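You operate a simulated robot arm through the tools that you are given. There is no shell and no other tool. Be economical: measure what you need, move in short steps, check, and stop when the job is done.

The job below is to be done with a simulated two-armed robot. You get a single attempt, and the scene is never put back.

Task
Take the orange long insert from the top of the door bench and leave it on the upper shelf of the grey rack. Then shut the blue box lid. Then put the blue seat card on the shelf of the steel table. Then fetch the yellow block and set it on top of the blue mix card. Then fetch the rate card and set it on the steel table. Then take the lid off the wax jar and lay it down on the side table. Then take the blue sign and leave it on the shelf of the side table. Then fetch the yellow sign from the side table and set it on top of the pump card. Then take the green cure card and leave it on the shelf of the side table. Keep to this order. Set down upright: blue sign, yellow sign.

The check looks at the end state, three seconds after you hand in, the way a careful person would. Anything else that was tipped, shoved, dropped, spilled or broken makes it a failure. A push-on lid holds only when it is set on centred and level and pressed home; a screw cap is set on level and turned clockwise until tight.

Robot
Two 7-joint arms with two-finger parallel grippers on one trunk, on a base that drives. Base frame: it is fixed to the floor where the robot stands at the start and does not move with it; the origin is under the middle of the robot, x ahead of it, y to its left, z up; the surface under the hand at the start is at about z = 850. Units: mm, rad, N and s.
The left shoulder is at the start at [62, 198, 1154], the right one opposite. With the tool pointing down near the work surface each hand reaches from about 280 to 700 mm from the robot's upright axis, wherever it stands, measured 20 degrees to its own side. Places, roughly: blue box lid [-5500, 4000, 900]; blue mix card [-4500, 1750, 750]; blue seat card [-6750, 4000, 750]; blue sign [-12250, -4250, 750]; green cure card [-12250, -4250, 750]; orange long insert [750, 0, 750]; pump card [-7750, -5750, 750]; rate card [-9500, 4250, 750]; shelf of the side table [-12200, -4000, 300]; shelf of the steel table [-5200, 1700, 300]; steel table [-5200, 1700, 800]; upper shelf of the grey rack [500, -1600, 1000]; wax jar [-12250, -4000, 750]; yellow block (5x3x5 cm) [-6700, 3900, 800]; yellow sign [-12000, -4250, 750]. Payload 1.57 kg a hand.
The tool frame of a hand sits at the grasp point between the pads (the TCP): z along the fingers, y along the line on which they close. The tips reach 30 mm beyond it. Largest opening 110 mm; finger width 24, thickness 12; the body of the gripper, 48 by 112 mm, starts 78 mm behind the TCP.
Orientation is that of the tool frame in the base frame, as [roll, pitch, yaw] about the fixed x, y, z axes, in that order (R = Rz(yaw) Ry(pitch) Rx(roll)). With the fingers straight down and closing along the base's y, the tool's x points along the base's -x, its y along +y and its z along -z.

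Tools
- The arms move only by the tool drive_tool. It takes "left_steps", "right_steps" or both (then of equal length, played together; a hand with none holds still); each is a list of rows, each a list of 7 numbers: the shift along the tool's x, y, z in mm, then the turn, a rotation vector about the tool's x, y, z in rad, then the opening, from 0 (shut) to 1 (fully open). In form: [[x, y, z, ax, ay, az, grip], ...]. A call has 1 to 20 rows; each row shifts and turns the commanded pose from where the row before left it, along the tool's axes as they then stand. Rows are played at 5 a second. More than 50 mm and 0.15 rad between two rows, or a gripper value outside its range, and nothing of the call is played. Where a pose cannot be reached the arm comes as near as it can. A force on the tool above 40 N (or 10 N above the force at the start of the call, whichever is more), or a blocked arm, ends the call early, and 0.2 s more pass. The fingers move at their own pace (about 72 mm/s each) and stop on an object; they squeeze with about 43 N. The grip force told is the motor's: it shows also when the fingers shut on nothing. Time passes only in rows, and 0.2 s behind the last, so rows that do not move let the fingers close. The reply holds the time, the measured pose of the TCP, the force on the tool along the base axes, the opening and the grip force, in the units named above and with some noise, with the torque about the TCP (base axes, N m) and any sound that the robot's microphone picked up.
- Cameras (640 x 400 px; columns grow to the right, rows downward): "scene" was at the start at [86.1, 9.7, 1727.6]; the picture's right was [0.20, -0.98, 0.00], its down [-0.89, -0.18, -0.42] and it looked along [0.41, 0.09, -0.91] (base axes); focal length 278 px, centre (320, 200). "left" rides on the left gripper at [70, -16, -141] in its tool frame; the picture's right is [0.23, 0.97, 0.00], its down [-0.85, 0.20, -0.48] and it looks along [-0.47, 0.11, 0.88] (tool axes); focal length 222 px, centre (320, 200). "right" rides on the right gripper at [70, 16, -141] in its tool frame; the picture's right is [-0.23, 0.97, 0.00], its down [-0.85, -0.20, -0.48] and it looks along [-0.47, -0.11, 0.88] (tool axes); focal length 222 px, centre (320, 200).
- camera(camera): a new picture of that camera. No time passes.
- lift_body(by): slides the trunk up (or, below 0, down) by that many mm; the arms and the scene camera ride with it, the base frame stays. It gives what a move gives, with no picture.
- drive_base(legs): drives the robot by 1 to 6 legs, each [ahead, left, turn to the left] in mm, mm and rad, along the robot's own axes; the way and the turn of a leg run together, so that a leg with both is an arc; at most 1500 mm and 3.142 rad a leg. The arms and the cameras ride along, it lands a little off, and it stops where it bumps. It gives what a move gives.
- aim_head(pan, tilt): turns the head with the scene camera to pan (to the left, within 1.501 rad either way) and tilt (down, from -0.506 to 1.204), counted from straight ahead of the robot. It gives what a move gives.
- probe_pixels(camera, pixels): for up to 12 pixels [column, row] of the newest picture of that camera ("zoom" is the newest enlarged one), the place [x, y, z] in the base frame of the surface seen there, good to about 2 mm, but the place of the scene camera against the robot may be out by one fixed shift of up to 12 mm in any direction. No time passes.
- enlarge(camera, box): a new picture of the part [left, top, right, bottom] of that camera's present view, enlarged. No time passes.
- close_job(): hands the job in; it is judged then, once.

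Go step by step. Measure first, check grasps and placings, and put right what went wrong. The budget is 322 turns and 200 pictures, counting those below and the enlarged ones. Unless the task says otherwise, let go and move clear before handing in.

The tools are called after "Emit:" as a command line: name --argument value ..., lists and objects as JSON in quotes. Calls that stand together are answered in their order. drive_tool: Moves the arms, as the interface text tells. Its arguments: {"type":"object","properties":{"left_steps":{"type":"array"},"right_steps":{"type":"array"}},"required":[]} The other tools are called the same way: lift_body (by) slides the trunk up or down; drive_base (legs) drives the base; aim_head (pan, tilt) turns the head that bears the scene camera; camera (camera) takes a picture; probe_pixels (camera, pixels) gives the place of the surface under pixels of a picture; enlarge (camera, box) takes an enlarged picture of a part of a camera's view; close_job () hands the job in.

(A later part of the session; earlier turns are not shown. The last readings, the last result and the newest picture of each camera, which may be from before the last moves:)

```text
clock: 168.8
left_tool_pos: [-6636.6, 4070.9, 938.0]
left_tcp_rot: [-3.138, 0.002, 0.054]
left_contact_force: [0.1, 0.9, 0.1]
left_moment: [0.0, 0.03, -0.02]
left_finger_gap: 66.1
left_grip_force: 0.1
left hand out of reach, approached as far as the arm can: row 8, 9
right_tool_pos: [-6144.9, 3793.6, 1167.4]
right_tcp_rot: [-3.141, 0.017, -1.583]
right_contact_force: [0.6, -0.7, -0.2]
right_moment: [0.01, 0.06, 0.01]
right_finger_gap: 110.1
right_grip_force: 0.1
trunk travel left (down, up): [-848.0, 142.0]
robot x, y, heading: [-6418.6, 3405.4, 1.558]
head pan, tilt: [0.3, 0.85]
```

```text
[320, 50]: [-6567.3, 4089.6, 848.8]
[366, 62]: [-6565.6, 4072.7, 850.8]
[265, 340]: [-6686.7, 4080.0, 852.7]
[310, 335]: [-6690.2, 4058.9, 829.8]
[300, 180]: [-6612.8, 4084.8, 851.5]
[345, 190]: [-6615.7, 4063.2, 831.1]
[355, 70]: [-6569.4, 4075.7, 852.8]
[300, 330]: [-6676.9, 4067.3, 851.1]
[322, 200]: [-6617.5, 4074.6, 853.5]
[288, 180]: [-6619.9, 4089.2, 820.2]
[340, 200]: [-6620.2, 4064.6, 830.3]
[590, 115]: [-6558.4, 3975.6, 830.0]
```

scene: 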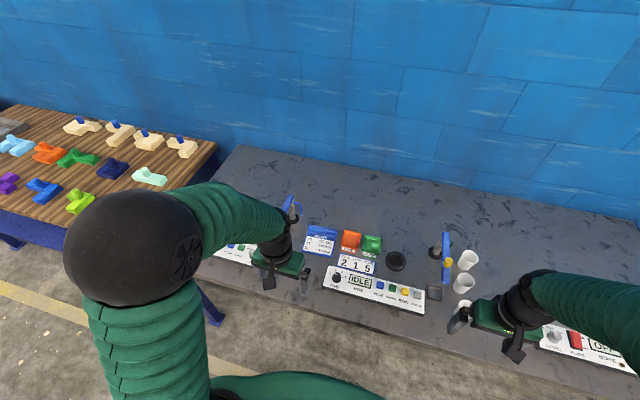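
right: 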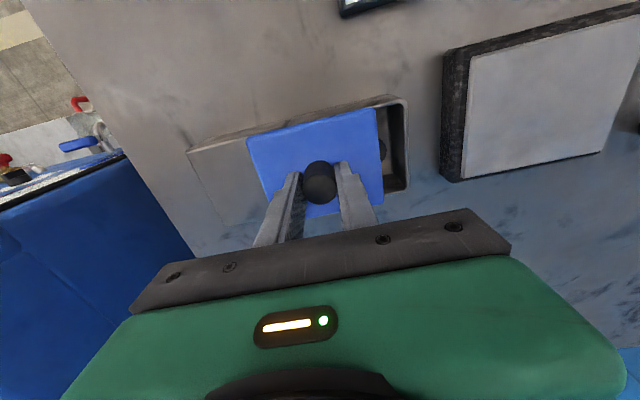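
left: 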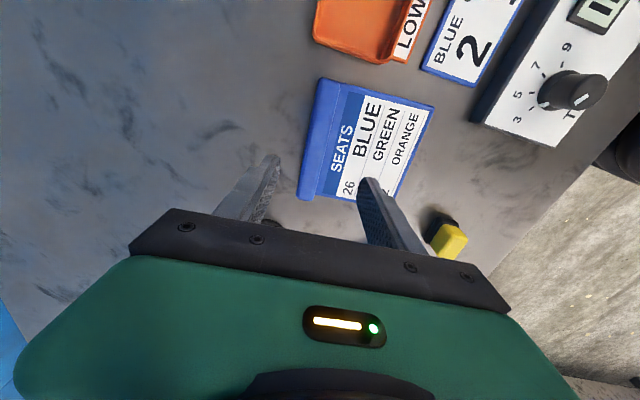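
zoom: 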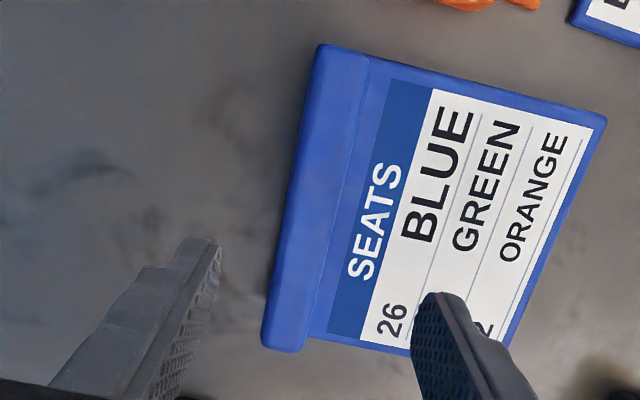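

Emit:
lift_body --by -45

Emit:
drive_tool --left_steps '[[8, -6, 0, 0, 0, 0, 0.6], [3, 0, 0, 0, 0, 0, 0.6], [0, 0, 0, 0, 0, 0, 0.6]]'

```text
clock: 169.7
left_tool_pos: [-6635.1, 4071.2, 893.8]
left_tcp_rot: [-3.135, 0.003, 0.055]
left_contact_force: [-1.0, -0.9, 0.7]
left_moment: [0.0, -0.02, -0.01]
left_finger_gap: 66.3
left_grip_force: 0.1
right_tool_pos: [-6145.0, 3793.5, 1121.5]
right_tcp_rot: [-3.141, 0.016, -1.584]
right_contact_force: [-0.2, -0.1, 0.0]
right_moment: [-0.01, 0.01, 0.02]
right_finger_gap: 110.0
right_grip_force: 0.0
trunk travel left (down, up): [-803.0, 187.0]
robot x, y, heading: [-6418.0, 3404.1, 1.559]
head pan, tilt: [0.3, 0.85]
```

```text
clock: 170.5
left_tool_pos: [-6623.5, 4070.3, 895.0]
left_tcp_rot: [-3.136, 0.003, 0.055]
left_contact_force: [-0.1, 0.5, -0.4]
left_moment: [0.01, 0.02, -0.01]
left_finger_gap: 66.0
left_grip_force: 0.0
left hand out of reach, approached as far as the arm can: row 1
right_tool_pos: [-6144.6, 3794.4, 1121.9]
right_tcp_rot: [-3.14, 0.016, -1.583]
right_contact_force: [-0.9, -0.2, 0.2]
right_moment: [0.0, 0.01, -0.01]
right_finger_gap: 110.0
right_grip_force: 0.0
trunk travel left (down, up): [-803.0, 187.0]
robot x, y, heading: [-6417.0, 3404.3, 1.561]
head pan, tilt: [0.3, 0.85]
```

Emit:
drive_tool --left_steps '[[0, 0, -30, 0, 0, 0, 0.6], [-0.5, -6, -30, 0, 0, 0, 0.6], [0, 0, 0, 0, 0, 0, 0.6]]'

Emit:
lift_body --by -76

```text
clock: 171.3
left_tool_pos: [-6623.9, 4082.0, 953.2]
left_tcp_rot: [-3.135, 0.002, 0.055]
left_contact_force: [0.2, -0.4, -0.7]
left_moment: [-0.02, 0.0, 0.0]
left_finger_gap: 66.1
left_grip_force: 0.0
left hand out of reach, approached as far as the arm can: row 1
right_tool_pos: [-6145.3, 3794.9, 1121.1]
right_tcp_rot: [-3.141, 0.015, -1.584]
right_contact_force: [-0.2, -0.2, -0.1]
right_moment: [0.01, -0.01, 0.0]
right_finger_gap: 110.0
right_grip_force: 0.1
trunk travel left (down, up): [-803.0, 187.0]
robot x, y, heading: [-6417.5, 3403.0, 1.567]
head pan, tilt: [0.3, 0.85]
```

```text
clock: 172.4
left_tool_pos: [-6622.3, 4081.2, 876.4]
left_tcp_rot: [-3.135, 0.001, 0.056]
left_contact_force: [-1.0, 0.1, 0.8]
left_moment: [0.02, 0.02, 0.03]
left_finger_gap: 65.7
left_grip_force: 0.1
right_tool_pos: [-6145.0, 3794.5, 1046.3]
right_tcp_rot: [3.141, 0.016, -1.583]
right_contact_force: [-0.3, -0.1, 0.2]
right_moment: [0.02, 0.02, 0.01]
right_finger_gap: 110.2
right_grip_force: 0.0
trunk travel left (down, up): [-727.0, 263.0]
robot x, y, heading: [-6417.7, 3406.8, 1.568]
head pan, tilt: [0.3, 0.85]
```

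Now at y 4081, z 876; correct by 5 mm, down 13, and close on the bar.

Emit:
drive_tool --left_steps '[[0, 5, 6, 0, 0, 0, 0.6], [0, 0, 7, 0, 0, 0, 0.6], [0, 0, 0, 0, 0, 0, 0.6], [0, 0, 0, 0, 0, 0, 0], [0, 0, 0, 0, 0, 0, 0], [0, 0, 0, 0, 0, 0, 0], [0, 0, 0, 0, 0, 0, 0]]'

Emit:
camera --camera "left"

```text
clock: 174.0
left_tool_pos: [-6622.9, 4077.9, 863.4]
left_tcp_rot: [-3.139, 0.004, 0.055]
left_contact_force: [0.6, 0.8, 0.7]
left_moment: [-0.05, 0.02, 0.06]
left_finger_gap: 21.0
left_grip_force: 34.3
right_tool_pos: [-6145.0, 3794.0, 1046.1]
right_tcp_rot: [-3.141, 0.016, -1.584]
right_contact_force: [0.2, 0.1, -0.2]
right_moment: [0.01, -0.01, -0.02]
right_finger_gap: 110.1
right_grip_force: 0.0
trunk travel left (down, up): [-727.0, 263.0]
robot x, y, heading: [-6418.7, 3407.8, 1.563]
head pan, tilt: [0.3, 0.85]
```

```text
144 pictures are left
```

left: 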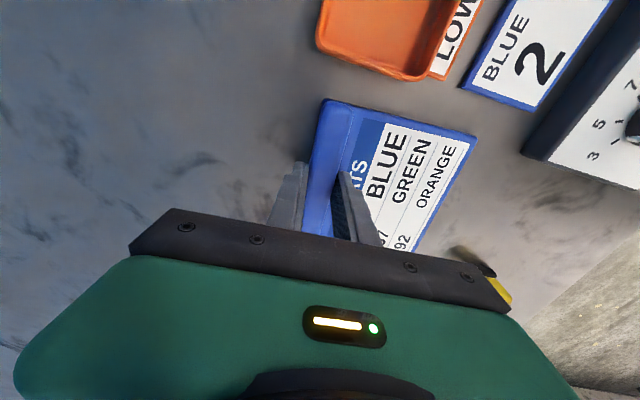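

Bar gripped (gap 21 mm). Lift with the trunk and check.

Emit:
lift_body --by 150

Emit:
camera --camera "left"

```text
clock: 175.8
left_tool_pos: [-6623.4, 4080.2, 1013.3]
left_tcp_rot: [-3.141, 0.003, 0.055]
left_contact_force: [0.4, -0.4, -2.0]
left_moment: [0.05, 0.0, 0.06]
left_finger_gap: 21.3
left_grip_force: 34.4
right_tool_pos: [-6144.2, 3795.6, 1196.3]
right_tcp_rot: [-3.141, 0.016, -1.583]
right_contact_force: [-0.5, -0.7, 0.0]
right_moment: [-0.01, 0.02, -0.03]
right_finger_gap: 109.8
right_grip_force: 0.1
trunk travel left (down, up): [-877.0, 113.0]
robot x, y, heading: [-6415.1, 3403.6, 1.562]
head pan, tilt: [0.3, 0.85]
```

```text
143 pictures are left
```

left: 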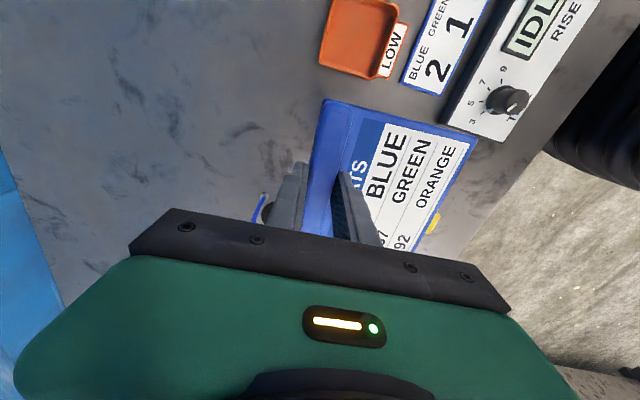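

Card is held level. I back into the corridor, retract the hand, and turn to face the steel table.

Emit:
drive_base --legs '[[-480, 0, 0]]'

Emit:
drive_tool --left_steps '[[0, 40, 0, 0, 0, 0, 0], [0, 40, 0, 0, 0, 0, 0], [0, 40, 0, 0, 0, 0, 0], [0, 40, 0, 0, 0, 0, 0], [0, 40, 0, 0, 0, 0, 0]]'

Emit:
drive_base --legs '[[0, -1200, 0], [0, 0, 3.1]]'

Emit:
aim_head --pan 0.0 --tilt 0.6

Emit:
camera --camera "scene"

```text
clock: 178.6
left_tool_pos: [-6625.5, 3602.7, 1012.1]
left_tcp_rot: [3.141, 0.003, 0.053]
left_contact_force: [-0.2, 0.4, -1.3]
left_moment: [0.01, -0.01, 0.0]
left_finger_gap: 21.0
left_grip_force: 34.0
right_tool_pos: [-6149.0, 3316.2, 1195.5]
right_tcp_rot: [-3.141, 0.014, -1.586]
right_contact_force: [0.2, 0.4, -0.3]
right_moment: [0.0, 0.0, -0.02]
right_finger_gap: 110.0
right_grip_force: 0.0
trunk travel left (down, up): [-877.0, 113.0]
robot x, y, heading: [-6419.3, 2927.5, 1.559]
head pan, tilt: [0.3, 0.85]
```

```text
clock: 179.8
left_tool_pos: [-6626.6, 3600.2, 1014.0]
left_tcp_rot: [-3.137, 0.0, 0.052]
left_contact_force: [-0.2, 0.2, -0.9]
left_moment: [0.04, 0.0, 0.03]
left_finger_gap: 20.8
left_grip_force: 34.3
left hand out of reach, approached as far as the arm can: row 1, 2, 3, 4, 5
right_tool_pos: [-6148.3, 3311.5, 1196.5]
right_tcp_rot: [3.141, 0.018, -1.584]
right_contact_force: [0.1, -0.2, -0.4]
right_moment: [0.03, -0.04, -0.02]
right_finger_gap: 110.0
right_grip_force: 0.0
trunk travel left (down, up): [-877.0, 113.0]
robot x, y, heading: [-6423.2, 2923.5, 1.562]
head pan, tilt: [0.3, 0.85]
```

```text
clock: 193.2
left_tool_pos: [-5033.5, 2244.1, 1014.6]
left_tcp_rot: [-3.139, 0.002, -3.125]
left_contact_force: [0.7, 0.6, -1.0]
left_moment: [0.0, -0.02, 0.01]
left_finger_gap: 21.0
left_grip_force: 34.4
right_tool_pos: [-5499.9, 2549.0, 1197.0]
right_tcp_rot: [-3.141, 0.018, 1.522]
right_contact_force: [-0.4, 0.1, -0.2]
right_moment: [-0.03, -0.01, 0.02]
right_finger_gap: 109.9
right_grip_force: 0.0
trunk travel left (down, up): [-877.0, 113.0]
robot x, y, heading: [-5210.3, 2926.3, -1.621]
head pan, tilt: [0.3, 0.85]
```

```text
clock: 193.9
left_tool_pos: [-5032.9, 2248.8, 1011.6]
left_tcp_rot: [3.133, 0.003, -3.122]
left_contact_force: [0.5, 0.3, -1.6]
left_moment: [-0.02, 0.02, 0.0]
left_finger_gap: 21.1
left_grip_force: 34.2
right_tool_pos: [-5500.2, 2552.8, 1197.7]
right_tcp_rot: [3.14, 0.018, 1.521]
right_contact_force: [0.5, -0.1, 0.8]
right_moment: [0.01, 0.01, 0.03]
right_finger_gap: 110.1
right_grip_force: 0.0
trunk travel left (down, up): [-877.0, 113.0]
robot x, y, heading: [-5211.6, 2928.1, -1.62]
head pan, tilt: [0.0, 0.6]
```

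```text
142 pictures are left
```

scene: 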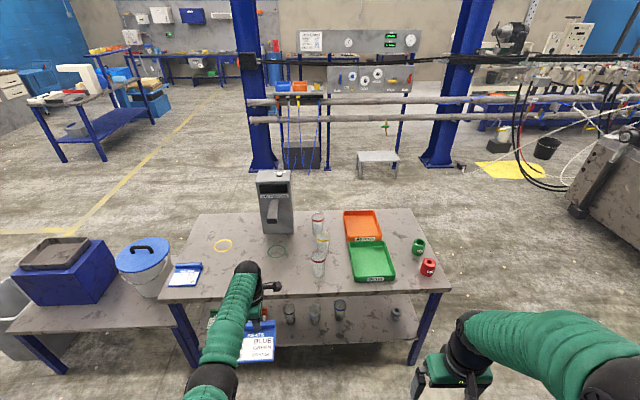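

I look closely at the shelf and measure it.

Emit:
enlarge --camera "scene" --box '[150, 190, 460, 380]'

Emit:
probe_pixels --camera "scene" --pixels '[[290, 312], [315, 312], [340, 308], [395, 313], [370, 305], [370, 330], [410, 335], [350, 343], [300, 343], [435, 288], [210, 298], [320, 297]]'

```text
2.06 times, centred on (305, 285) of scene
```

zoom: 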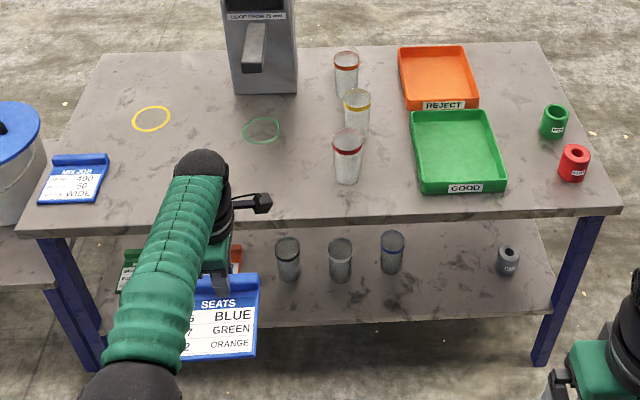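

```text
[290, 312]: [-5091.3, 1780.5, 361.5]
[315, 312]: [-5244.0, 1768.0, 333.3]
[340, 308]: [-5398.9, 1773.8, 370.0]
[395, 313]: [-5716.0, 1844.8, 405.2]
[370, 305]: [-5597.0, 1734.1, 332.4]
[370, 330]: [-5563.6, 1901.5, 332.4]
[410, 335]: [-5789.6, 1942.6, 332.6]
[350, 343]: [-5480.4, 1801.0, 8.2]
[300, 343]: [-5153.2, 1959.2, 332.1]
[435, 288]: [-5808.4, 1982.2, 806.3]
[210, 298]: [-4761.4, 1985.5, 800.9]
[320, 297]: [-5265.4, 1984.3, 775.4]
```

Shelf top ≈324 (corrected), free strip x −5440…−5670. I line up with x≈−5560, raise the right hand for clearance, and lower the trunk.

Emit:
drive_tool --right_steps '[[0, 0, -40, 0, 0, 0, 1], [0, 0, -40, 0, 0, 0, 1], [0, 0, -40, 0, 0, 0, 1], [0, 0, -40, 0, 0, 0, 1], [0, 0, -40, 0, 0, 0, 1]]'

Emit:
drive_base --legs '[[0, 0, 0.05], [0, -561, 0]]'

Emit:
lift_body --by -400

Emit:
aim_head --pan 0.0 --tilt 0.8

Emit:
camera --camera "scene"

```text
clock: 195.2
left_tool_pos: [-5031.2, 2247.5, 1012.0]
left_tcp_rot: [3.136, 0.004, -3.123]
left_contact_force: [0.1, 0.1, -0.9]
left_moment: [-0.03, 0.03, 0.03]
left_finger_gap: 21.1
left_grip_force: 34.5
right_tool_pos: [-5500.3, 2557.4, 1398.5]
right_tcp_rot: [3.141, 0.021, 1.521]
right_contact_force: [0.0, -0.4, -0.1]
right_moment: [0.0, -0.01, -0.01]
right_finger_gap: 110.2
right_grip_force: 0.1
trunk travel left (down, up): [-877.0, 113.0]
robot x, y, heading: [-5212.6, 2925.9, -1.618]
head pan, tilt: [0.0, 0.6]
```

```text
clock: 198.8
left_tool_pos: [-5558.3, 2256.6, 1009.8]
left_tcp_rot: [3.135, -0.001, -3.078]
left_contact_force: [0.5, -0.4, -0.8]
left_moment: [-0.03, 0.03, 0.0]
left_finger_gap: 21.3
left_grip_force: 34.4
right_tool_pos: [-6038.2, 2544.2, 1399.2]
right_tcp_rot: [-3.136, 0.018, 1.565]
right_contact_force: [0.8, 0.6, -0.1]
right_moment: [0.05, 0.07, 0.04]
right_finger_gap: 109.7
right_grip_force: 0.1
trunk travel left (down, up): [-877.0, 113.0]
robot x, y, heading: [-5773.2, 2922.3, -1.574]
head pan, tilt: [0.0, 0.6]
```

```text
clock: 202.6
left_tool_pos: [-5563.5, 2261.0, 608.8]
left_tcp_rot: [3.125, 0.004, -3.078]
left_contact_force: [-0.5, -0.4, -1.1]
left_moment: [-0.01, -0.03, 0.01]
left_finger_gap: 21.3
left_grip_force: 34.2
right_tool_pos: [-6046.6, 2546.4, 998.1]
right_tcp_rot: [-3.142, 0.021, 1.567]
right_contact_force: [-0.3, 0.5, -0.6]
right_moment: [0.03, -0.02, 0.04]
right_finger_gap: 110.0
right_grip_force: 0.0
trunk travel left (down, up): [-477.0, 513.0]
robot x, y, heading: [-5774.6, 2922.4, -1.569]
head pan, tilt: [0.0, 0.6]
```

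```text
clock: 203.3
left_tool_pos: [-5564.6, 2260.9, 607.8]
left_tcp_rot: [3.125, 0.002, -3.076]
left_contact_force: [0.1, -0.8, -0.7]
left_moment: [-0.01, 0.02, -0.03]
left_finger_gap: 20.9
left_grip_force: 33.6
right_tool_pos: [-6045.3, 2546.7, 997.5]
right_tcp_rot: [3.14, 0.021, 1.567]
right_contact_force: [0.1, -0.4, -0.8]
right_moment: [0.02, 0.03, 0.01]
right_finger_gap: 110.2
right_grip_force: 0.1
trunk travel left (down, up): [-477.0, 513.0]
robot x, y, heading: [-5771.3, 2927.8, -1.572]
head pan, tilt: [0.0, 0.799]
```

```text
140 pictures are left
```

scene: 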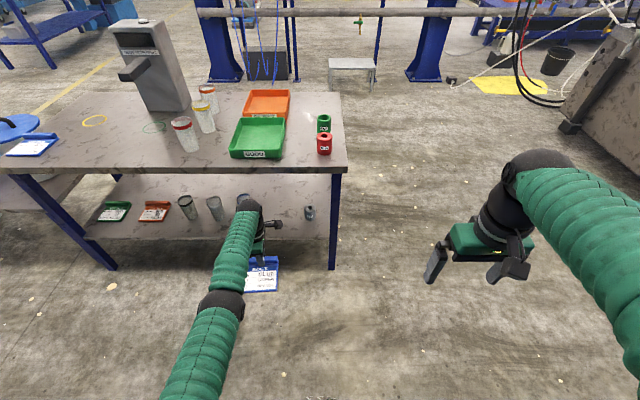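

I lower further to 397 and drive ahead part of the way, then check.

Emit:
lift_body --by -208

Emit:
drive_base --legs '[[270, 0, 0]]'

Emit:
camera --camera "scene"

Emit:
camera --camera "left"

```text
clock: 205.6
left_tool_pos: [-5563.4, 2260.3, 401.2]
left_tcp_rot: [3.126, 0.003, -3.077]
left_contact_force: [0.4, 0.5, -0.9]
left_moment: [-0.06, -0.01, -0.01]
left_finger_gap: 20.8
left_grip_force: 34.3
right_tool_pos: [-6046.8, 2545.8, 789.1]
right_tcp_rot: [-3.141, 0.02, 1.565]
right_contact_force: [0.2, 0.2, 0.1]
right_moment: [0.0, 0.01, -0.01]
right_finger_gap: 110.2
right_grip_force: 0.0
trunk travel left (down, up): [-269.0, 721.0]
robot x, y, heading: [-5775.0, 2926.8, -1.572]
head pan, tilt: [0.0, 0.799]
```

```text
clock: 207.5
left_tool_pos: [-5565.3, 1994.0, 399.9]
left_tcp_rot: [3.126, 0.003, -3.078]
left_contact_force: [0.0, -0.8, -0.7]
left_moment: [-0.03, 0.02, 0.0]
left_finger_gap: 21.2
left_grip_force: 34.1
right_tool_pos: [-6045.4, 2279.3, 790.0]
right_tcp_rot: [-3.142, 0.019, 1.567]
right_contact_force: [0.7, -0.9, -0.1]
right_moment: [0.03, 0.01, -0.01]
right_finger_gap: 110.0
right_grip_force: 0.1
trunk travel left (down, up): [-269.0, 721.0]
robot x, y, heading: [-5773.5, 2660.4, -1.575]
head pan, tilt: [0.0, 0.799]
```

```text
139 pictures are left
```

scene: 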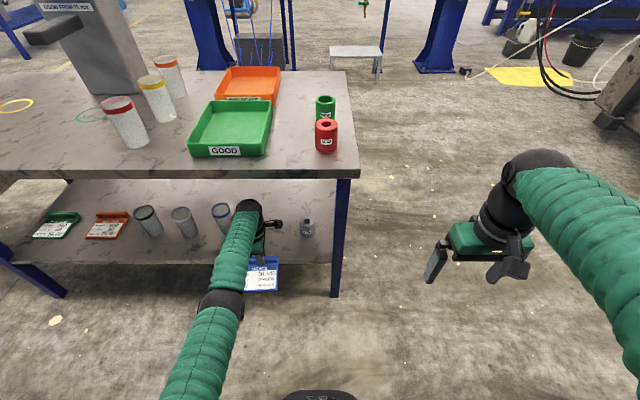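

```text
138 pictures are left
```

left: 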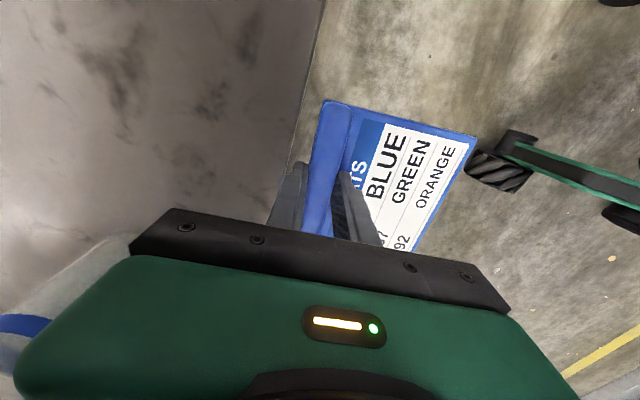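

The card's bar is at the shelf edge; a cup lies to the +x side with margin. I probe the shelf height and edge with the hand camera.

Emit:
probe_pixels --camera "left" --pixels '[[270, 100], [200, 100], [300, 60], [100, 150], [30, 330], [285, 140], [305, 110]]'

```text
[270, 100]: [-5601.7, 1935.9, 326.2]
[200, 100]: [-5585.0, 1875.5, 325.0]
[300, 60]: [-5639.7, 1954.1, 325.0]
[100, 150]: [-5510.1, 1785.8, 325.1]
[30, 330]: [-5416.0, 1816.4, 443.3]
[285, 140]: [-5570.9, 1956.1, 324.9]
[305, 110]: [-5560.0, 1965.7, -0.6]
```

Shelf z=325, edge y≈1960. Ahead 178 mm, then lower.

Emit:
drive_base --legs '[[100, 0, 0], [78, 0, 0]]'

Emit:
camera --camera "left"

Emit:
camera --camera "scene"

```text
clock: 209.2
left_tool_pos: [-5564.7, 1818.6, 397.8]
left_tcp_rot: [3.118, 0.003, -3.079]
left_contact_force: [-0.3, 0.0, -0.5]
left_moment: [-0.02, -0.01, 0.0]
left_finger_gap: 21.2
left_grip_force: 34.6
right_tool_pos: [-6047.3, 2103.4, 789.7]
right_tcp_rot: [3.14, 0.022, 1.562]
right_contact_force: [-0.1, -0.5, -0.3]
right_moment: [0.04, 0.01, 0.0]
right_finger_gap: 110.1
right_grip_force: 0.0
trunk travel left (down, up): [-269.0, 721.0]
robot x, y, heading: [-5773.6, 2486.7, -1.578]
head pan, tilt: [0.0, 0.799]
```

```text
137 pictures are left
```

left: 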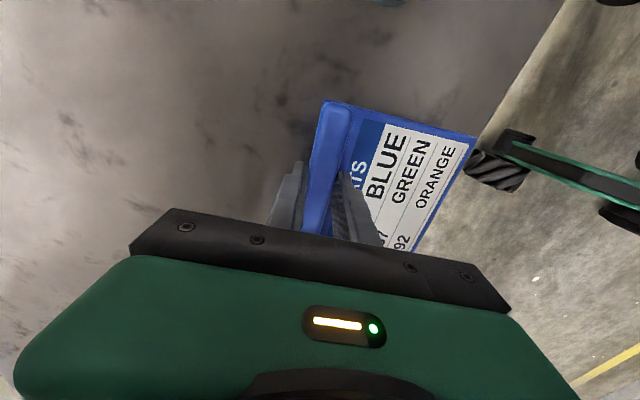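

```text
136 pictures are left
```

scene: 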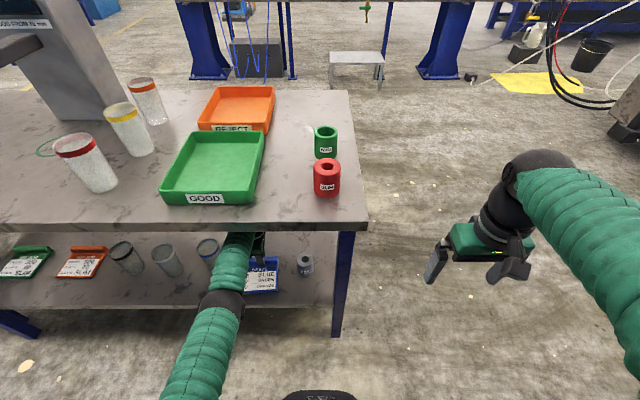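

Card's near edge is ~27 mm inside; I go 20 mm further and lower.

Emit:
drive_base --legs '[[22, 0, 0]]'

Emit:
lift_body --by -25

Emit:
drive_tool --left_steps '[[0, 0, 2, 0, 0, 0, 0], [0, 0, 1.5, 0, 0, 0, 0], [0, 0, 0, 0, 0, 0, 0]]'

```text
clock: 210.1
left_tool_pos: [-5565.7, 1801.3, 396.6]
left_tcp_rot: [3.111, 0.005, -3.076]
left_contact_force: [0.0, 0.4, -1.3]
left_moment: [-0.02, 0.0, -0.01]
left_finger_gap: 21.1
left_grip_force: 34.5
right_tool_pos: [-6047.2, 2082.6, 789.5]
right_tcp_rot: [-3.141, 0.021, 1.564]
right_contact_force: [0.3, -0.2, 0.2]
right_moment: [0.04, -0.01, 0.0]
right_finger_gap: 110.0
right_grip_force: 0.0
trunk travel left (down, up): [-269.0, 721.0]
robot x, y, heading: [-5773.9, 2459.5, -1.576]
head pan, tilt: [0.0, 0.799]
```

```text
clock: 210.8
left_tool_pos: [-5565.0, 1803.1, 370.8]
left_tcp_rot: [3.105, 0.005, -3.077]
left_contact_force: [0.5, -1.1, 0.0]
left_moment: [-0.07, -0.01, -0.02]
left_finger_gap: 21.4
left_grip_force: 34.8
right_tool_pos: [-6048.3, 2084.6, 766.6]
right_tcp_rot: [3.141, 0.024, 1.564]
right_contact_force: [1.2, -0.2, 0.0]
right_moment: [-0.01, -0.02, 0.02]
right_finger_gap: 109.8
right_grip_force: 0.1
trunk travel left (down, up): [-244.0, 746.0]
robot x, y, heading: [-5773.7, 2462.5, -1.573]
head pan, tilt: [0.0, 0.799]
```

```text
clock: 211.6
left_tool_pos: [-5564.3, 1798.2, 368.5]
left_tcp_rot: [3.113, 0.005, -3.077]
left_contact_force: [-0.1, -0.6, -0.4]
left_moment: [-0.04, 0.0, 0.01]
left_finger_gap: 21.2
left_grip_force: 34.5
right_tool_pos: [-6047.7, 2085.1, 766.8]
right_tcp_rot: [3.141, 0.026, 1.565]
right_contact_force: [-0.2, 0.2, -0.5]
right_moment: [-0.01, 0.01, 0.02]
right_finger_gap: 109.9
right_grip_force: 0.1
trunk travel left (down, up): [-244.0, 746.0]
robot x, y, heading: [-5775.5, 2460.4, -1.575]
head pan, tilt: [0.0, 0.799]
```

Emit:
drive_tool --left_steps '[[0, 0, 1.5, 0, 0, 0, 0], [0, 0, 1.5, 0, 0, 0, 0], [0, 0, 1, 0, 0, 0, 0], [0, 0, 0, 0, 0, 0, 0]]'

Emit:
camera --camera "left"

```text
clock: 212.6
left_tool_pos: [-5565.2, 1800.5, 368.5]
left_tcp_rot: [3.119, 0.005, -3.076]
left_contact_force: [4.0, -2.3, 16.5]
left_moment: [-0.36, 0.32, 0.05]
left_finger_gap: 20.9
left_grip_force: 34.9
right_tool_pos: [-6047.8, 2085.7, 767.7]
right_tcp_rot: [3.14, 0.026, 1.564]
right_contact_force: [0.0, 0.3, -0.2]
right_moment: [-0.01, 0.01, 0.0]
right_finger_gap: 110.2
right_grip_force: 0.1
trunk travel left (down, up): [-244.0, 746.0]
robot x, y, heading: [-5776.5, 2462.6, -1.575]
head pan, tilt: [0.0, 0.799]
```

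```text
135 pictures are left
```

left: 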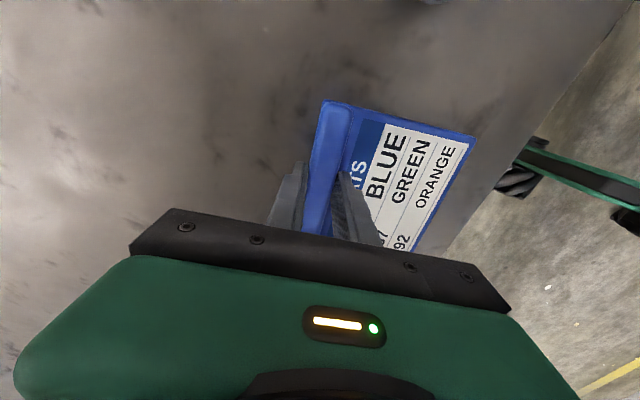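

Contact at 16 N, card wholly over the shelf. I release and lift straight by the trunk.

Emit:
drive_tool --left_steps '[[0, 0, 0, 0, 0, 0, 0.3], [0, 0, 0, 0, 0, 0, 0.4], [0, 0, 0, 0, 0, 0, 0.45]]'

Emit:
lift_body --by 55

Emit:
camera --camera "left"

```text
clock: 213.4
left_tool_pos: [-5565.1, 1800.0, 363.9]
left_tcp_rot: [3.113, 0.006, -3.078]
left_contact_force: [0.0, -0.4, 0.4]
left_moment: [-0.04, 0.0, 0.01]
left_finger_gap: 49.3
left_grip_force: 0.0
right_tool_pos: [-6048.0, 2084.9, 766.0]
right_tcp_rot: [3.141, 0.025, 1.564]
right_contact_force: [-0.3, 0.0, -0.5]
right_moment: [-0.05, -0.01, 0.0]
right_finger_gap: 109.9
right_grip_force: 0.1
trunk travel left (down, up): [-244.0, 746.0]
robot x, y, heading: [-5772.0, 2460.6, -1.574]
head pan, tilt: [0.0, 0.799]
```

```text
clock: 214.3
left_tool_pos: [-5565.0, 1800.4, 420.8]
left_tcp_rot: [3.113, 0.006, -3.076]
left_contact_force: [0.3, -0.1, 0.0]
left_moment: [0.01, -0.02, -0.02]
left_finger_gap: 49.6
left_grip_force: 0.0
right_tool_pos: [-6048.6, 2084.3, 822.1]
right_tcp_rot: [-3.141, 0.024, 1.564]
right_contact_force: [-0.1, -0.4, 0.3]
right_moment: [0.02, 0.0, 0.02]
right_finger_gap: 110.0
right_grip_force: 0.0
trunk travel left (down, up): [-299.0, 691.0]
robot x, y, heading: [-5776.5, 2460.1, -1.575]
head pan, tilt: [0.0, 0.799]
```

```text
134 pictures are left
```

left: 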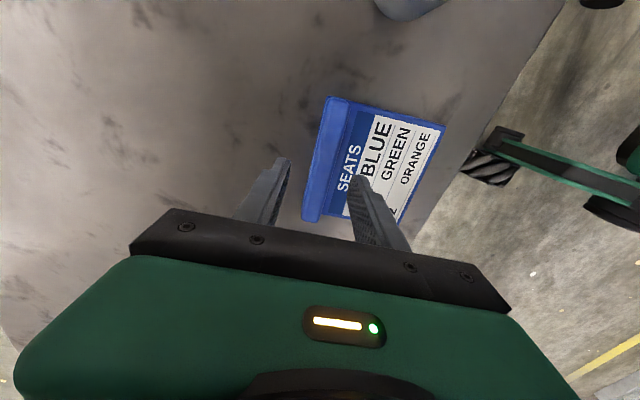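

Card lies flat on the shelf. I back out, raise the trunk, retract and return to the bench for the yellow block.

Emit:
drive_base --legs '[[-450, 0, 0]]'

Emit:
lift_body --by 600

Emit:
drive_tool --left_steps '[[0, 0, 0, 0, 0, 0, 1], [0, 30, -20, 0, 0, 0, 1], [0, 40, 0, 0, 0, 0, 1], [0, 40, 0, 0, 0, 0, 1], [0, 40, 0, 0, 0, 0, 1], [0, 40, 0, 0, 0, 0, 1], [0, 30, 0, 0, 0, 0, 1]]'

Emit:
drive_base --legs '[[0, 720, 0], [0, 0, -3.14], [200, 0, 0]]'

Emit:
aim_head --pan 0.3 --tilt 0.85

Emit:
camera --camera "scene"

```text
clock: 217.1
left_tool_pos: [-5557.6, 2255.3, 420.6]
left_tcp_rot: [3.114, 0.006, -3.064]
left_contact_force: [-0.3, 0.7, -0.5]
left_moment: [0.03, -0.01, -0.03]
left_finger_gap: 49.4
left_grip_force: 0.0
right_tool_pos: [-6044.8, 2534.8, 821.5]
right_tcp_rot: [3.138, 0.025, 1.578]
right_contact_force: [-0.5, -0.7, 0.3]
right_moment: [-0.02, 0.0, -0.01]
right_finger_gap: 110.1
right_grip_force: 0.0
trunk travel left (down, up): [-299.0, 691.0]
robot x, y, heading: [-5774.0, 2908.5, -1.559]
head pan, tilt: [0.0, 0.799]
```

```text
refused: 600 is not a number from -400 to 400
```

```text
clock: 218.7
left_tool_pos: [-5563.1, 2258.0, 411.3]
left_tcp_rot: [3.111, 0.004, -3.062]
left_contact_force: [1.0, -0.2, 0.4]
left_moment: [0.0, -0.02, 0.04]
left_finger_gap: 109.8
left_grip_force: 0.0
left hand out of reach, approached as far as the arm can: row 2, 3, 4, 5, 6, 7
right_tool_pos: [-6044.3, 2534.9, 821.9]
right_tcp_rot: [-3.141, 0.027, 1.577]
right_contact_force: [-0.4, -0.6, -0.4]
right_moment: [0.02, 0.0, 0.05]
right_finger_gap: 110.0
right_grip_force: 0.2
trunk travel left (down, up): [-299.0, 691.0]
robot x, y, heading: [-5777.8, 2916.6, -1.564]
head pan, tilt: [0.0, 0.799]
```

```text
clock: 230.8
left_tool_pos: [-5285.2, 3704.8, 413.4]
left_tcp_rot: [3.072, 0.005, 0.093]
left_contact_force: [0.4, -14.6, 9.8]
left_moment: [2.43, 0.13, 0.32]
left_finger_gap: 110.1
left_grip_force: 0.0
right_tool_pos: [-4806.1, 3442.3, 822.3]
right_tcp_rot: [3.14, 0.026, -1.552]
right_contact_force: [0.3, 0.2, 0.0]
right_moment: [0.04, -0.01, -0.01]
right_finger_gap: 110.1
right_grip_force: 0.0
trunk travel left (down, up): [-299.0, 691.0]
robot x, y, heading: [-5071.5, 3063.5, 1.585]
head pan, tilt: [0.0, 0.799]
stopped in leg 3: the force on the tool passed its limit at 258 N (the readings are from after the stop); the commanded pose is now the measured one
```

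```text
clock: 231.6
left_tool_pos: [-5285.8, 3705.2, 414.2]
left_tcp_rot: [3.073, 0.002, 0.092]
left_contact_force: [-1.6, -18.9, 8.3]
left_moment: [2.95, 0.04, 0.46]
left_finger_gap: 110.1
left_grip_force: 0.1
right_tool_pos: [-4807.8, 3441.3, 822.2]
right_tcp_rot: [3.139, 0.028, -1.553]
right_contact_force: [0.0, -0.2, 0.7]
right_moment: [-0.02, 0.02, 0.02]
right_finger_gap: 110.0
right_grip_force: 0.0
trunk travel left (down, up): [-299.0, 691.0]
robot x, y, heading: [-5070.0, 3062.2, 1.59]
head pan, tilt: [0.3, 0.85]
```

```text
133 pictures are left
```

scene: 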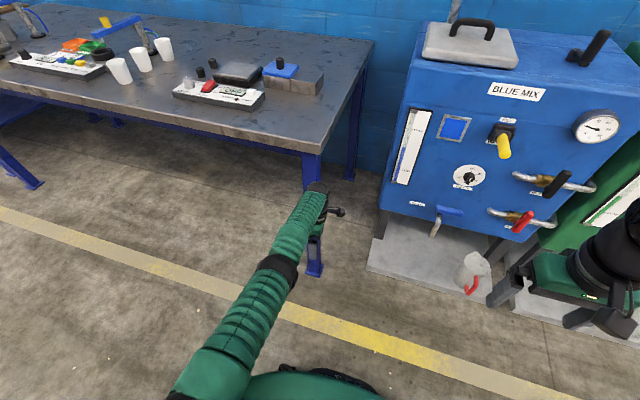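

The trunk lift was refused and the low left hand then ran into the bench leg; the items on the bench still stand. I back off and raise in allowed steps.

Emit:
drive_base --legs '[[-150, 0, 0]]'

Emit:
lift_body --by 400

Emit:
lift_body --by 150

Emit:
camera --camera "scene"

```text
clock: 233.0
left_tool_pos: [-5282.0, 3553.9, 412.2]
left_tcp_rot: [3.072, 0.004, 0.09]
left_contact_force: [1.0, 0.0, 0.4]
left_moment: [0.03, 0.0, -0.01]
left_finger_gap: 110.3
left_grip_force: 0.1
right_tool_pos: [-4804.4, 3290.8, 822.7]
right_tcp_rot: [3.14, 0.026, -1.552]
right_contact_force: [-0.4, -0.8, -0.6]
right_moment: [0.02, -0.04, -0.01]
right_finger_gap: 109.9
right_grip_force: 0.0
trunk travel left (down, up): [-299.0, 691.0]
robot x, y, heading: [-5069.2, 2911.3, 1.587]
head pan, tilt: [0.3, 0.85]
```

```text
clock: 236.8
left_tool_pos: [-5282.5, 3556.4, 812.3]
left_tcp_rot: [3.071, 0.004, 0.091]
left_contact_force: [-0.7, -0.1, 0.6]
left_moment: [-0.04, 0.01, 0.03]
left_finger_gap: 109.9
left_grip_force: 0.1
right_tool_pos: [-4803.7, 3291.2, 1222.7]
right_tcp_rot: [3.14, 0.028, -1.554]
right_contact_force: [0.0, 0.7, -0.1]
right_moment: [-0.01, 0.03, 0.0]
right_finger_gap: 110.2
right_grip_force: 0.0
trunk travel left (down, up): [-699.0, 291.0]
robot x, y, heading: [-5071.0, 2912.0, 1.585]
head pan, tilt: [0.3, 0.85]
```

```text
clock: 238.6
left_tool_pos: [-5282.8, 3556.3, 962.5]
left_tcp_rot: [3.07, 0.003, 0.091]
left_contact_force: [0.1, 0.5, -0.9]
left_moment: [-0.04, 0.0, -0.02]
left_finger_gap: 110.0
left_grip_force: 0.1
right_tool_pos: [-4805.1, 3291.2, 1372.5]
right_tcp_rot: [3.14, 0.026, -1.552]
right_contact_force: [0.2, 0.3, -0.1]
right_moment: [0.01, 0.02, -0.02]
right_finger_gap: 110.0
right_grip_force: 0.0
trunk travel left (down, up): [-849.0, 141.0]
robot x, y, heading: [-5068.7, 2907.2, 1.589]
head pan, tilt: [0.3, 0.85]
```

```text
132 pictures are left
```

scene: 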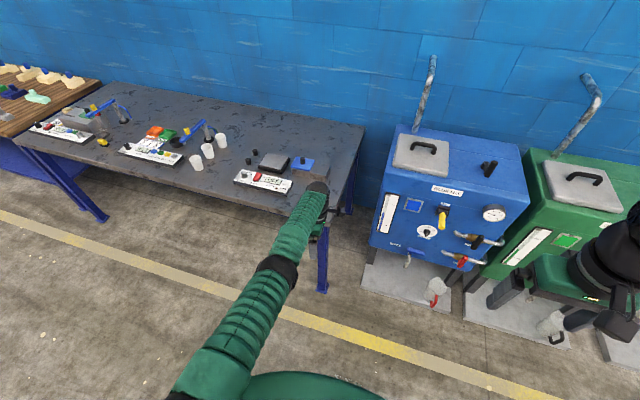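

Nothing fell. The left arm refused to retract with the wrist turned; I turn the wrist back first and then retract.

Emit:
drive_tool --left_steps '[[0, 0, 0, 0.03, 0, 0.143, 1], [0, 0, 0, 0.03, 0, 0.143, 1], [0, 0, 0, 0, 0, 0.143, 1], [0, 0, 0, 0, 0, 0.143, 1], [0, 0, 0, 0, 0, 0.143, 1], [0, 0, 0, 0, 0, 0.143, 1], [0, 0, 0, 0, 0, 0.143, 1], [0, 0, 0, 0, 0, 0.143, 1], [0, 0, 0, 0, 0, 0.143, 1], [0, 0, 0, 0, 0, 0.143, 1], [0, 0, 0, 0, 0, 0.143, 1], [20, 0, 0, 0, 0, 0, 1], [40, 0, 0, 0, 0, 0, 1], [40, 0, 0, 0, 0, 0, 1], [40, 0, 0, 0, 0, 0, 1]]'

```text
clock: 241.8
left_tool_pos: [-5277.6, 3564.9, 939.7]
left_tcp_rot: [-3.136, -0.012, -1.484]
left_contact_force: [-0.3, 0.1, 0.6]
left_moment: [-0.03, 0.0, 0.04]
left_finger_gap: 110.2
left_grip_force: 0.0
left hand out of reach, approached as far as the arm can: row 1, 2, 12, 13, 14, 15
right_tool_pos: [-4805.3, 3291.0, 1371.6]
right_tcp_rot: [-3.142, 0.026, -1.552]
right_contact_force: [0.6, -0.1, 0.9]
right_moment: [-0.03, 0.02, 0.04]
right_finger_gap: 109.9
right_grip_force: 0.0
trunk travel left (down, up): [-849.0, 141.0]
robot x, y, heading: [-5068.4, 2911.5, 1.591]
head pan, tilt: [0.3, 0.85]
```

The arm is straight (singular). I raise the hand toward shoulder level to bend the elbow, then retract.

Emit:
drive_tool --left_steps '[[0, 0, -40, 0, 0, 0, 1], [0, 0, -40, 0, 0, 0, 1], [5, 0, -40, 0, 0, 0, 1], [10, 0, -20, 0, 0, 0, 1], [20, 0, 0, 0, 0, 0, 1], [30, 0, 0, 0, 0, 0, 1], [40, 0, 0, 0, 0, 0, 1]]'

```text
clock: 243.4
left_tool_pos: [-5273.1, 3587.7, 1072.3]
left_tcp_rot: [-3.137, -0.013, -1.482]
left_contact_force: [-0.2, -0.6, 1.0]
left_moment: [-0.01, -0.01, 0.0]
left_finger_gap: 109.9
left_grip_force: 0.0
left hand out of reach, approached as far as the arm can: row 1, 2, 3, 4, 5, 6, 7
right_tool_pos: [-4804.5, 3290.6, 1372.6]
right_tcp_rot: [3.14, 0.026, -1.552]
right_contact_force: [-0.2, 0.6, 0.0]
right_moment: [-0.01, 0.0, 0.03]
right_finger_gap: 110.0
right_grip_force: 0.0
trunk travel left (down, up): [-849.0, 141.0]
robot x, y, heading: [-5065.7, 2912.2, 1.585]
head pan, tilt: [0.3, 0.85]
```

Still on the straight-arm sphere. I try breaking it by retracting together with a pitch turn.

Emit:
drive_tool --left_steps '[[45, 0, 0, 0, -0.14, 0, 1], [45, 0, 0, 0, -0.14, 0, 1], [45, 0, 0, 0, -0.14, 0, 1], [45, 0, 0, 0, -0.14, 0, 1], [45, 0, 0, 0, 0, 0, 1], [0, 0, 0, 0, 0, 0, 1]]'

Emit:
camera --camera "scene"

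```text
clock: 244.8
left_tool_pos: [-5248.1, 3692.6, 970.1]
left_tcp_rot: [-3.136, 0.546, -1.479]
left_contact_force: [0.3, -0.1, 0.5]
left_moment: [0.0, 0.02, -0.01]
left_finger_gap: 110.1
left_grip_force: 0.1
left hand out of reach, approached as far as the arm can: row 1, 2, 3, 4, 5
right_tool_pos: [-4804.4, 3290.9, 1372.0]
right_tcp_rot: [3.139, 0.026, -1.554]
right_contact_force: [-1.1, 0.9, 0.2]
right_moment: [-0.03, -0.01, -0.02]
right_finger_gap: 109.9
right_grip_force: 0.1
trunk travel left (down, up): [-849.0, 141.0]
robot x, y, heading: [-5070.0, 2907.9, 1.592]
head pan, tilt: [0.3, 0.85]
```

```text
131 pictures are left
```

scene: 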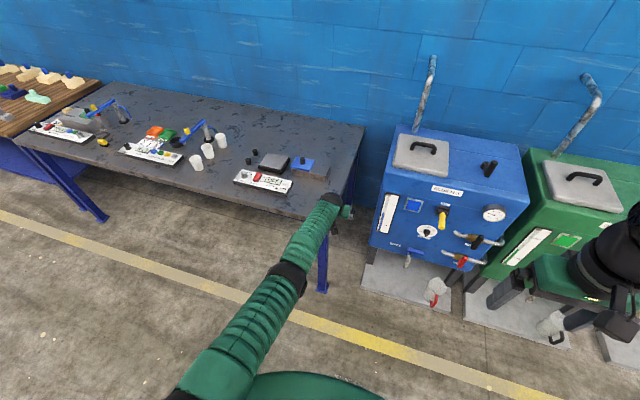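

Emit:
drive_tool --left_steps '[[0, 0, 0, 0, 0.14, 0, 1], [0, 0, 0, 0, 0.14, 0, 1], [0, 0, 0, 0, 0.14, 0, 1], [0, 0, 0, 0, 0.13, 0, 1], [30, 0, 35, 0, 0, 0, 1], [30, 0, 35, 0, 0, 0, 1], [30, 0, 35, 0, 0, 0, 1], [30, 0, 35, 0, 0, 0, 1], [30, 0, 35, 0, 0, 0, 1], [30, 0, 35, 0, 0, 0, 1]]'

```text
clock: 247.0
left_tool_pos: [-5232.4, 3402.0, 786.5]
left_tcp_rot: [-3.136, 0.001, -1.481]
left_contact_force: [0.7, -0.1, -0.1]
left_moment: [-0.02, 0.04, -0.01]
left_finger_gap: 109.9
left_grip_force: 0.2
left hand out of reach, approached as far as the arm can: row 1, 2, 3, 4
right_tool_pos: [-4804.7, 3292.5, 1373.0]
right_tcp_rot: [3.139, 0.025, -1.555]
right_contact_force: [-0.1, 0.0, 0.8]
right_moment: [0.0, 0.0, 0.0]
right_finger_gap: 110.1
right_grip_force: 0.1
trunk travel left (down, up): [-849.0, 141.0]
robot x, y, heading: [-5066.9, 2911.4, 1.59]
head pan, tilt: [0.3, 0.85]
```

It is bent again (free of the limit). I raise the hand to carry height.

Emit:
drive_tool --left_steps '[[15, 0, -40, 0, 0, 0, 1], [15, 0, -40, 0, 0, 0, 1], [15, 0, -40, 0, 0, 0, 1], [15, 0, -40, 0, 0, 0, 1], [15, 0, -40, 0, 0, 0, 1], [15, 0, -40, 0, 0, 0, 1]]'

Emit:
camera --camera "scene"

```text
clock: 248.4
left_tool_pos: [-5222.9, 3310.2, 1029.5]
left_tcp_rot: [-3.139, -0.001, -1.482]
left_contact_force: [-1.4, 0.3, 0.5]
left_moment: [-0.02, -0.01, 0.03]
left_finger_gap: 110.1
left_grip_force: 0.1
right_tool_pos: [-4802.8, 3288.6, 1374.1]
right_tcp_rot: [3.141, 0.027, -1.553]
right_contact_force: [0.0, 1.4, 0.6]
right_moment: [0.01, 0.01, 0.02]
right_finger_gap: 110.0
right_grip_force: 0.1
trunk travel left (down, up): [-849.0, 141.0]
robot x, y, heading: [-5069.4, 2911.8, 1.59]
head pan, tilt: [0.3, 0.85]
```

```text
130 pictures are left
```

scene: 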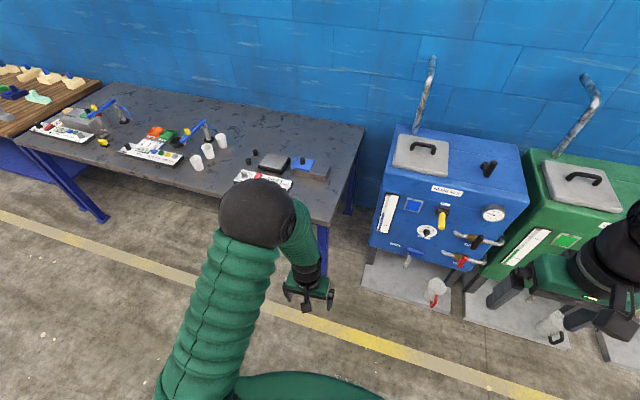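

Good. Now drive to the yellow block, left hand kept bent and high.

Emit:
lift_body --by 60

Emit:
drive_base --legs '[[0, 1400, -0.02], [410, 0, 0]]'

Emit:
camera --camera "left"

Emit:
camera --camera "scene"

```text
clock: 249.4
left_tool_pos: [-5223.9, 3313.7, 1088.5]
left_tcp_rot: [-3.137, -0.001, -1.481]
left_contact_force: [-0.1, -0.7, -0.1]
left_moment: [-0.02, 0.01, 0.01]
left_finger_gap: 110.1
left_grip_force: 0.0
right_tool_pos: [-4804.2, 3292.8, 1431.5]
right_tcp_rot: [3.139, 0.025, -1.552]
right_contact_force: [1.0, 1.0, -0.2]
right_moment: [0.04, -0.04, 0.0]
right_finger_gap: 109.9
right_grip_force: 0.1
trunk travel left (down, up): [-909.0, 81.0]
robot x, y, heading: [-5071.8, 2910.9, 1.585]
head pan, tilt: [0.3, 0.85]
```

```text
clock: 258.6
left_tool_pos: [-6641.1, 3716.3, 1089.5]
left_tcp_rot: [-3.136, 0.004, -1.508]
left_contact_force: [-0.1, -0.5, -0.7]
left_moment: [0.06, 0.03, 0.0]
left_finger_gap: 110.1
left_grip_force: 0.1
right_tool_pos: [-6222.8, 3682.2, 1432.8]
right_tcp_rot: [3.14, 0.03, -1.581]
right_contact_force: [0.5, -0.3, -0.1]
right_moment: [0.04, 0.01, 0.01]
right_finger_gap: 109.8
right_grip_force: 0.0
trunk travel left (down, up): [-909.0, 81.0]
robot x, y, heading: [-6499.4, 3314.0, 1.559]
head pan, tilt: [0.3, 0.85]
```

```text
129 pictures are left
```

left: 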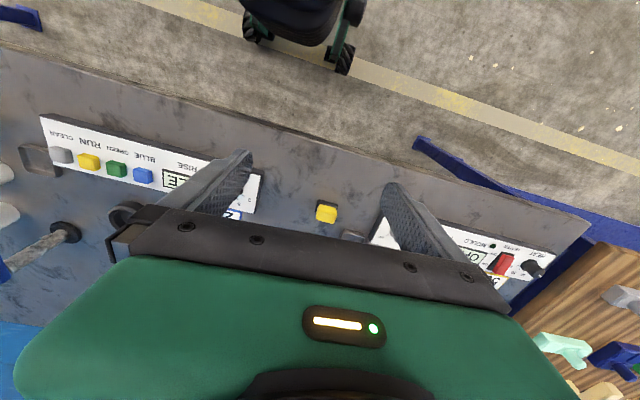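

```text
128 pictures are left
```

scene: 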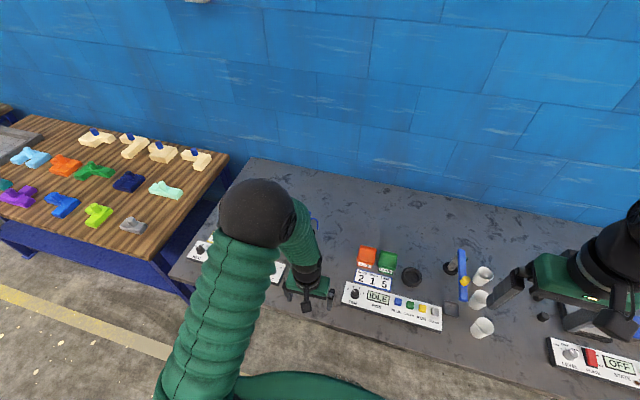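

Emit:
enlarge --camera "left" --box '[270, 160, 390, 250]'

Emit:
probe_pixels --camera "left" --pixels '[[318, 202], [335, 207], [316, 216], [334, 221], [326, 211], [326, 203], [326, 228]]'

```text
4.44 times, centred on (330, 205) of left
```

zoom: 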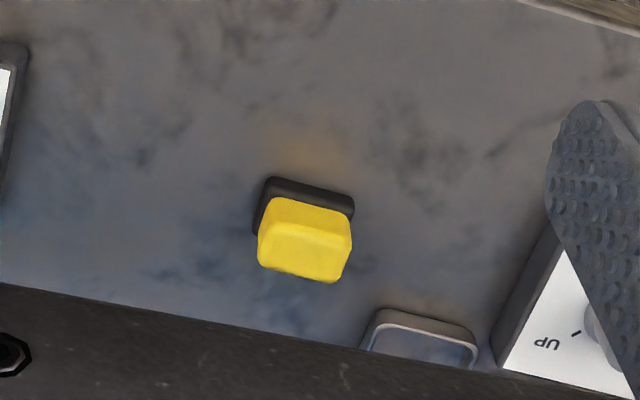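

```text
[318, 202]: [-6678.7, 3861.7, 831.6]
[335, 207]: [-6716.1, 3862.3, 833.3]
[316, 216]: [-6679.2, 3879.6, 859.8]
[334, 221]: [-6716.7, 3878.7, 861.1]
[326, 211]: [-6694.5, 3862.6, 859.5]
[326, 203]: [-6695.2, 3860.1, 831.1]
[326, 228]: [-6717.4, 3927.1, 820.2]
```

The yellow block is at centre ≈(−6697,3874), top z≈862, on the free table. I move over it.

Emit:
drive_tool --left_steps '[[-32, 9.3, 0, 0, 0, 0, 1], [-32, 9.3, 0, 0, 0, 0, 1], [-32, 9.3, 0, 0, 0, 0, 1], [-32, 9.3, 0, 0, 0, 0, 1], [-33, 9.3, 0, 0, 0, 0, 1], [0, 0, 46, 0, 0, 0.063, 1], [0, 0, 46, 0, 0, 0, 1], [0, 0, 46, 0, 0, 0, 1], [0, 0, 46, 0, 0, 0, 1], [0, 0, 0, 0, 0, 0, 1]]'

Emit:
enlarge --camera "left" --box '[200, 80, 440, 240]'

```text
clock: 260.8
left_tool_pos: [-6697.4, 3879.1, 903.2]
left_tcp_rot: [-3.136, 0.0, -1.57]
left_contact_force: [0.0, -0.5, -0.6]
left_moment: [0.01, 0.0, -0.03]
left_finger_gap: 109.9
left_grip_force: 0.0
right_tool_pos: [-6222.9, 3685.3, 1433.5]
right_tcp_rot: [-3.14, 0.028, -1.581]
right_contact_force: [-0.3, 0.3, 0.3]
right_moment: [-0.01, 0.0, 0.0]
right_finger_gap: 109.7
right_grip_force: 0.1
trunk travel left (down, up): [-909.0, 81.0]
robot x, y, heading: [-6499.7, 3312.6, 1.557]
head pan, tilt: [0.3, 0.85]
```

```text
2.50 times, centred on (320, 160) of left
```

zoom: 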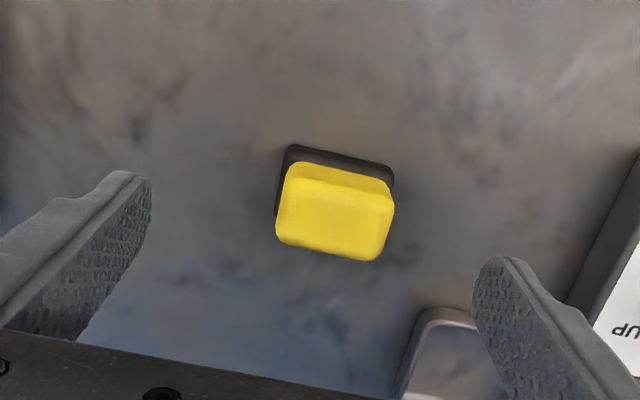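

Emit:
probe_pixels --camera "zoom" --pixels '[[285, 200], [390, 215], [335, 185], [330, 245], [335, 160], [290, 150], [390, 170], [430, 315]]'

```text
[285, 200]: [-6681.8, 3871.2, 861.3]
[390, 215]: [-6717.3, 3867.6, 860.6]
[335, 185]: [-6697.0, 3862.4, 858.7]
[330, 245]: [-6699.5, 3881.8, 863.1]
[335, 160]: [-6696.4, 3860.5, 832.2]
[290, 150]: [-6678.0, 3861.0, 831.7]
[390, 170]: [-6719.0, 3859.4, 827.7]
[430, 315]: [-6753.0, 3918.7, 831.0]
```

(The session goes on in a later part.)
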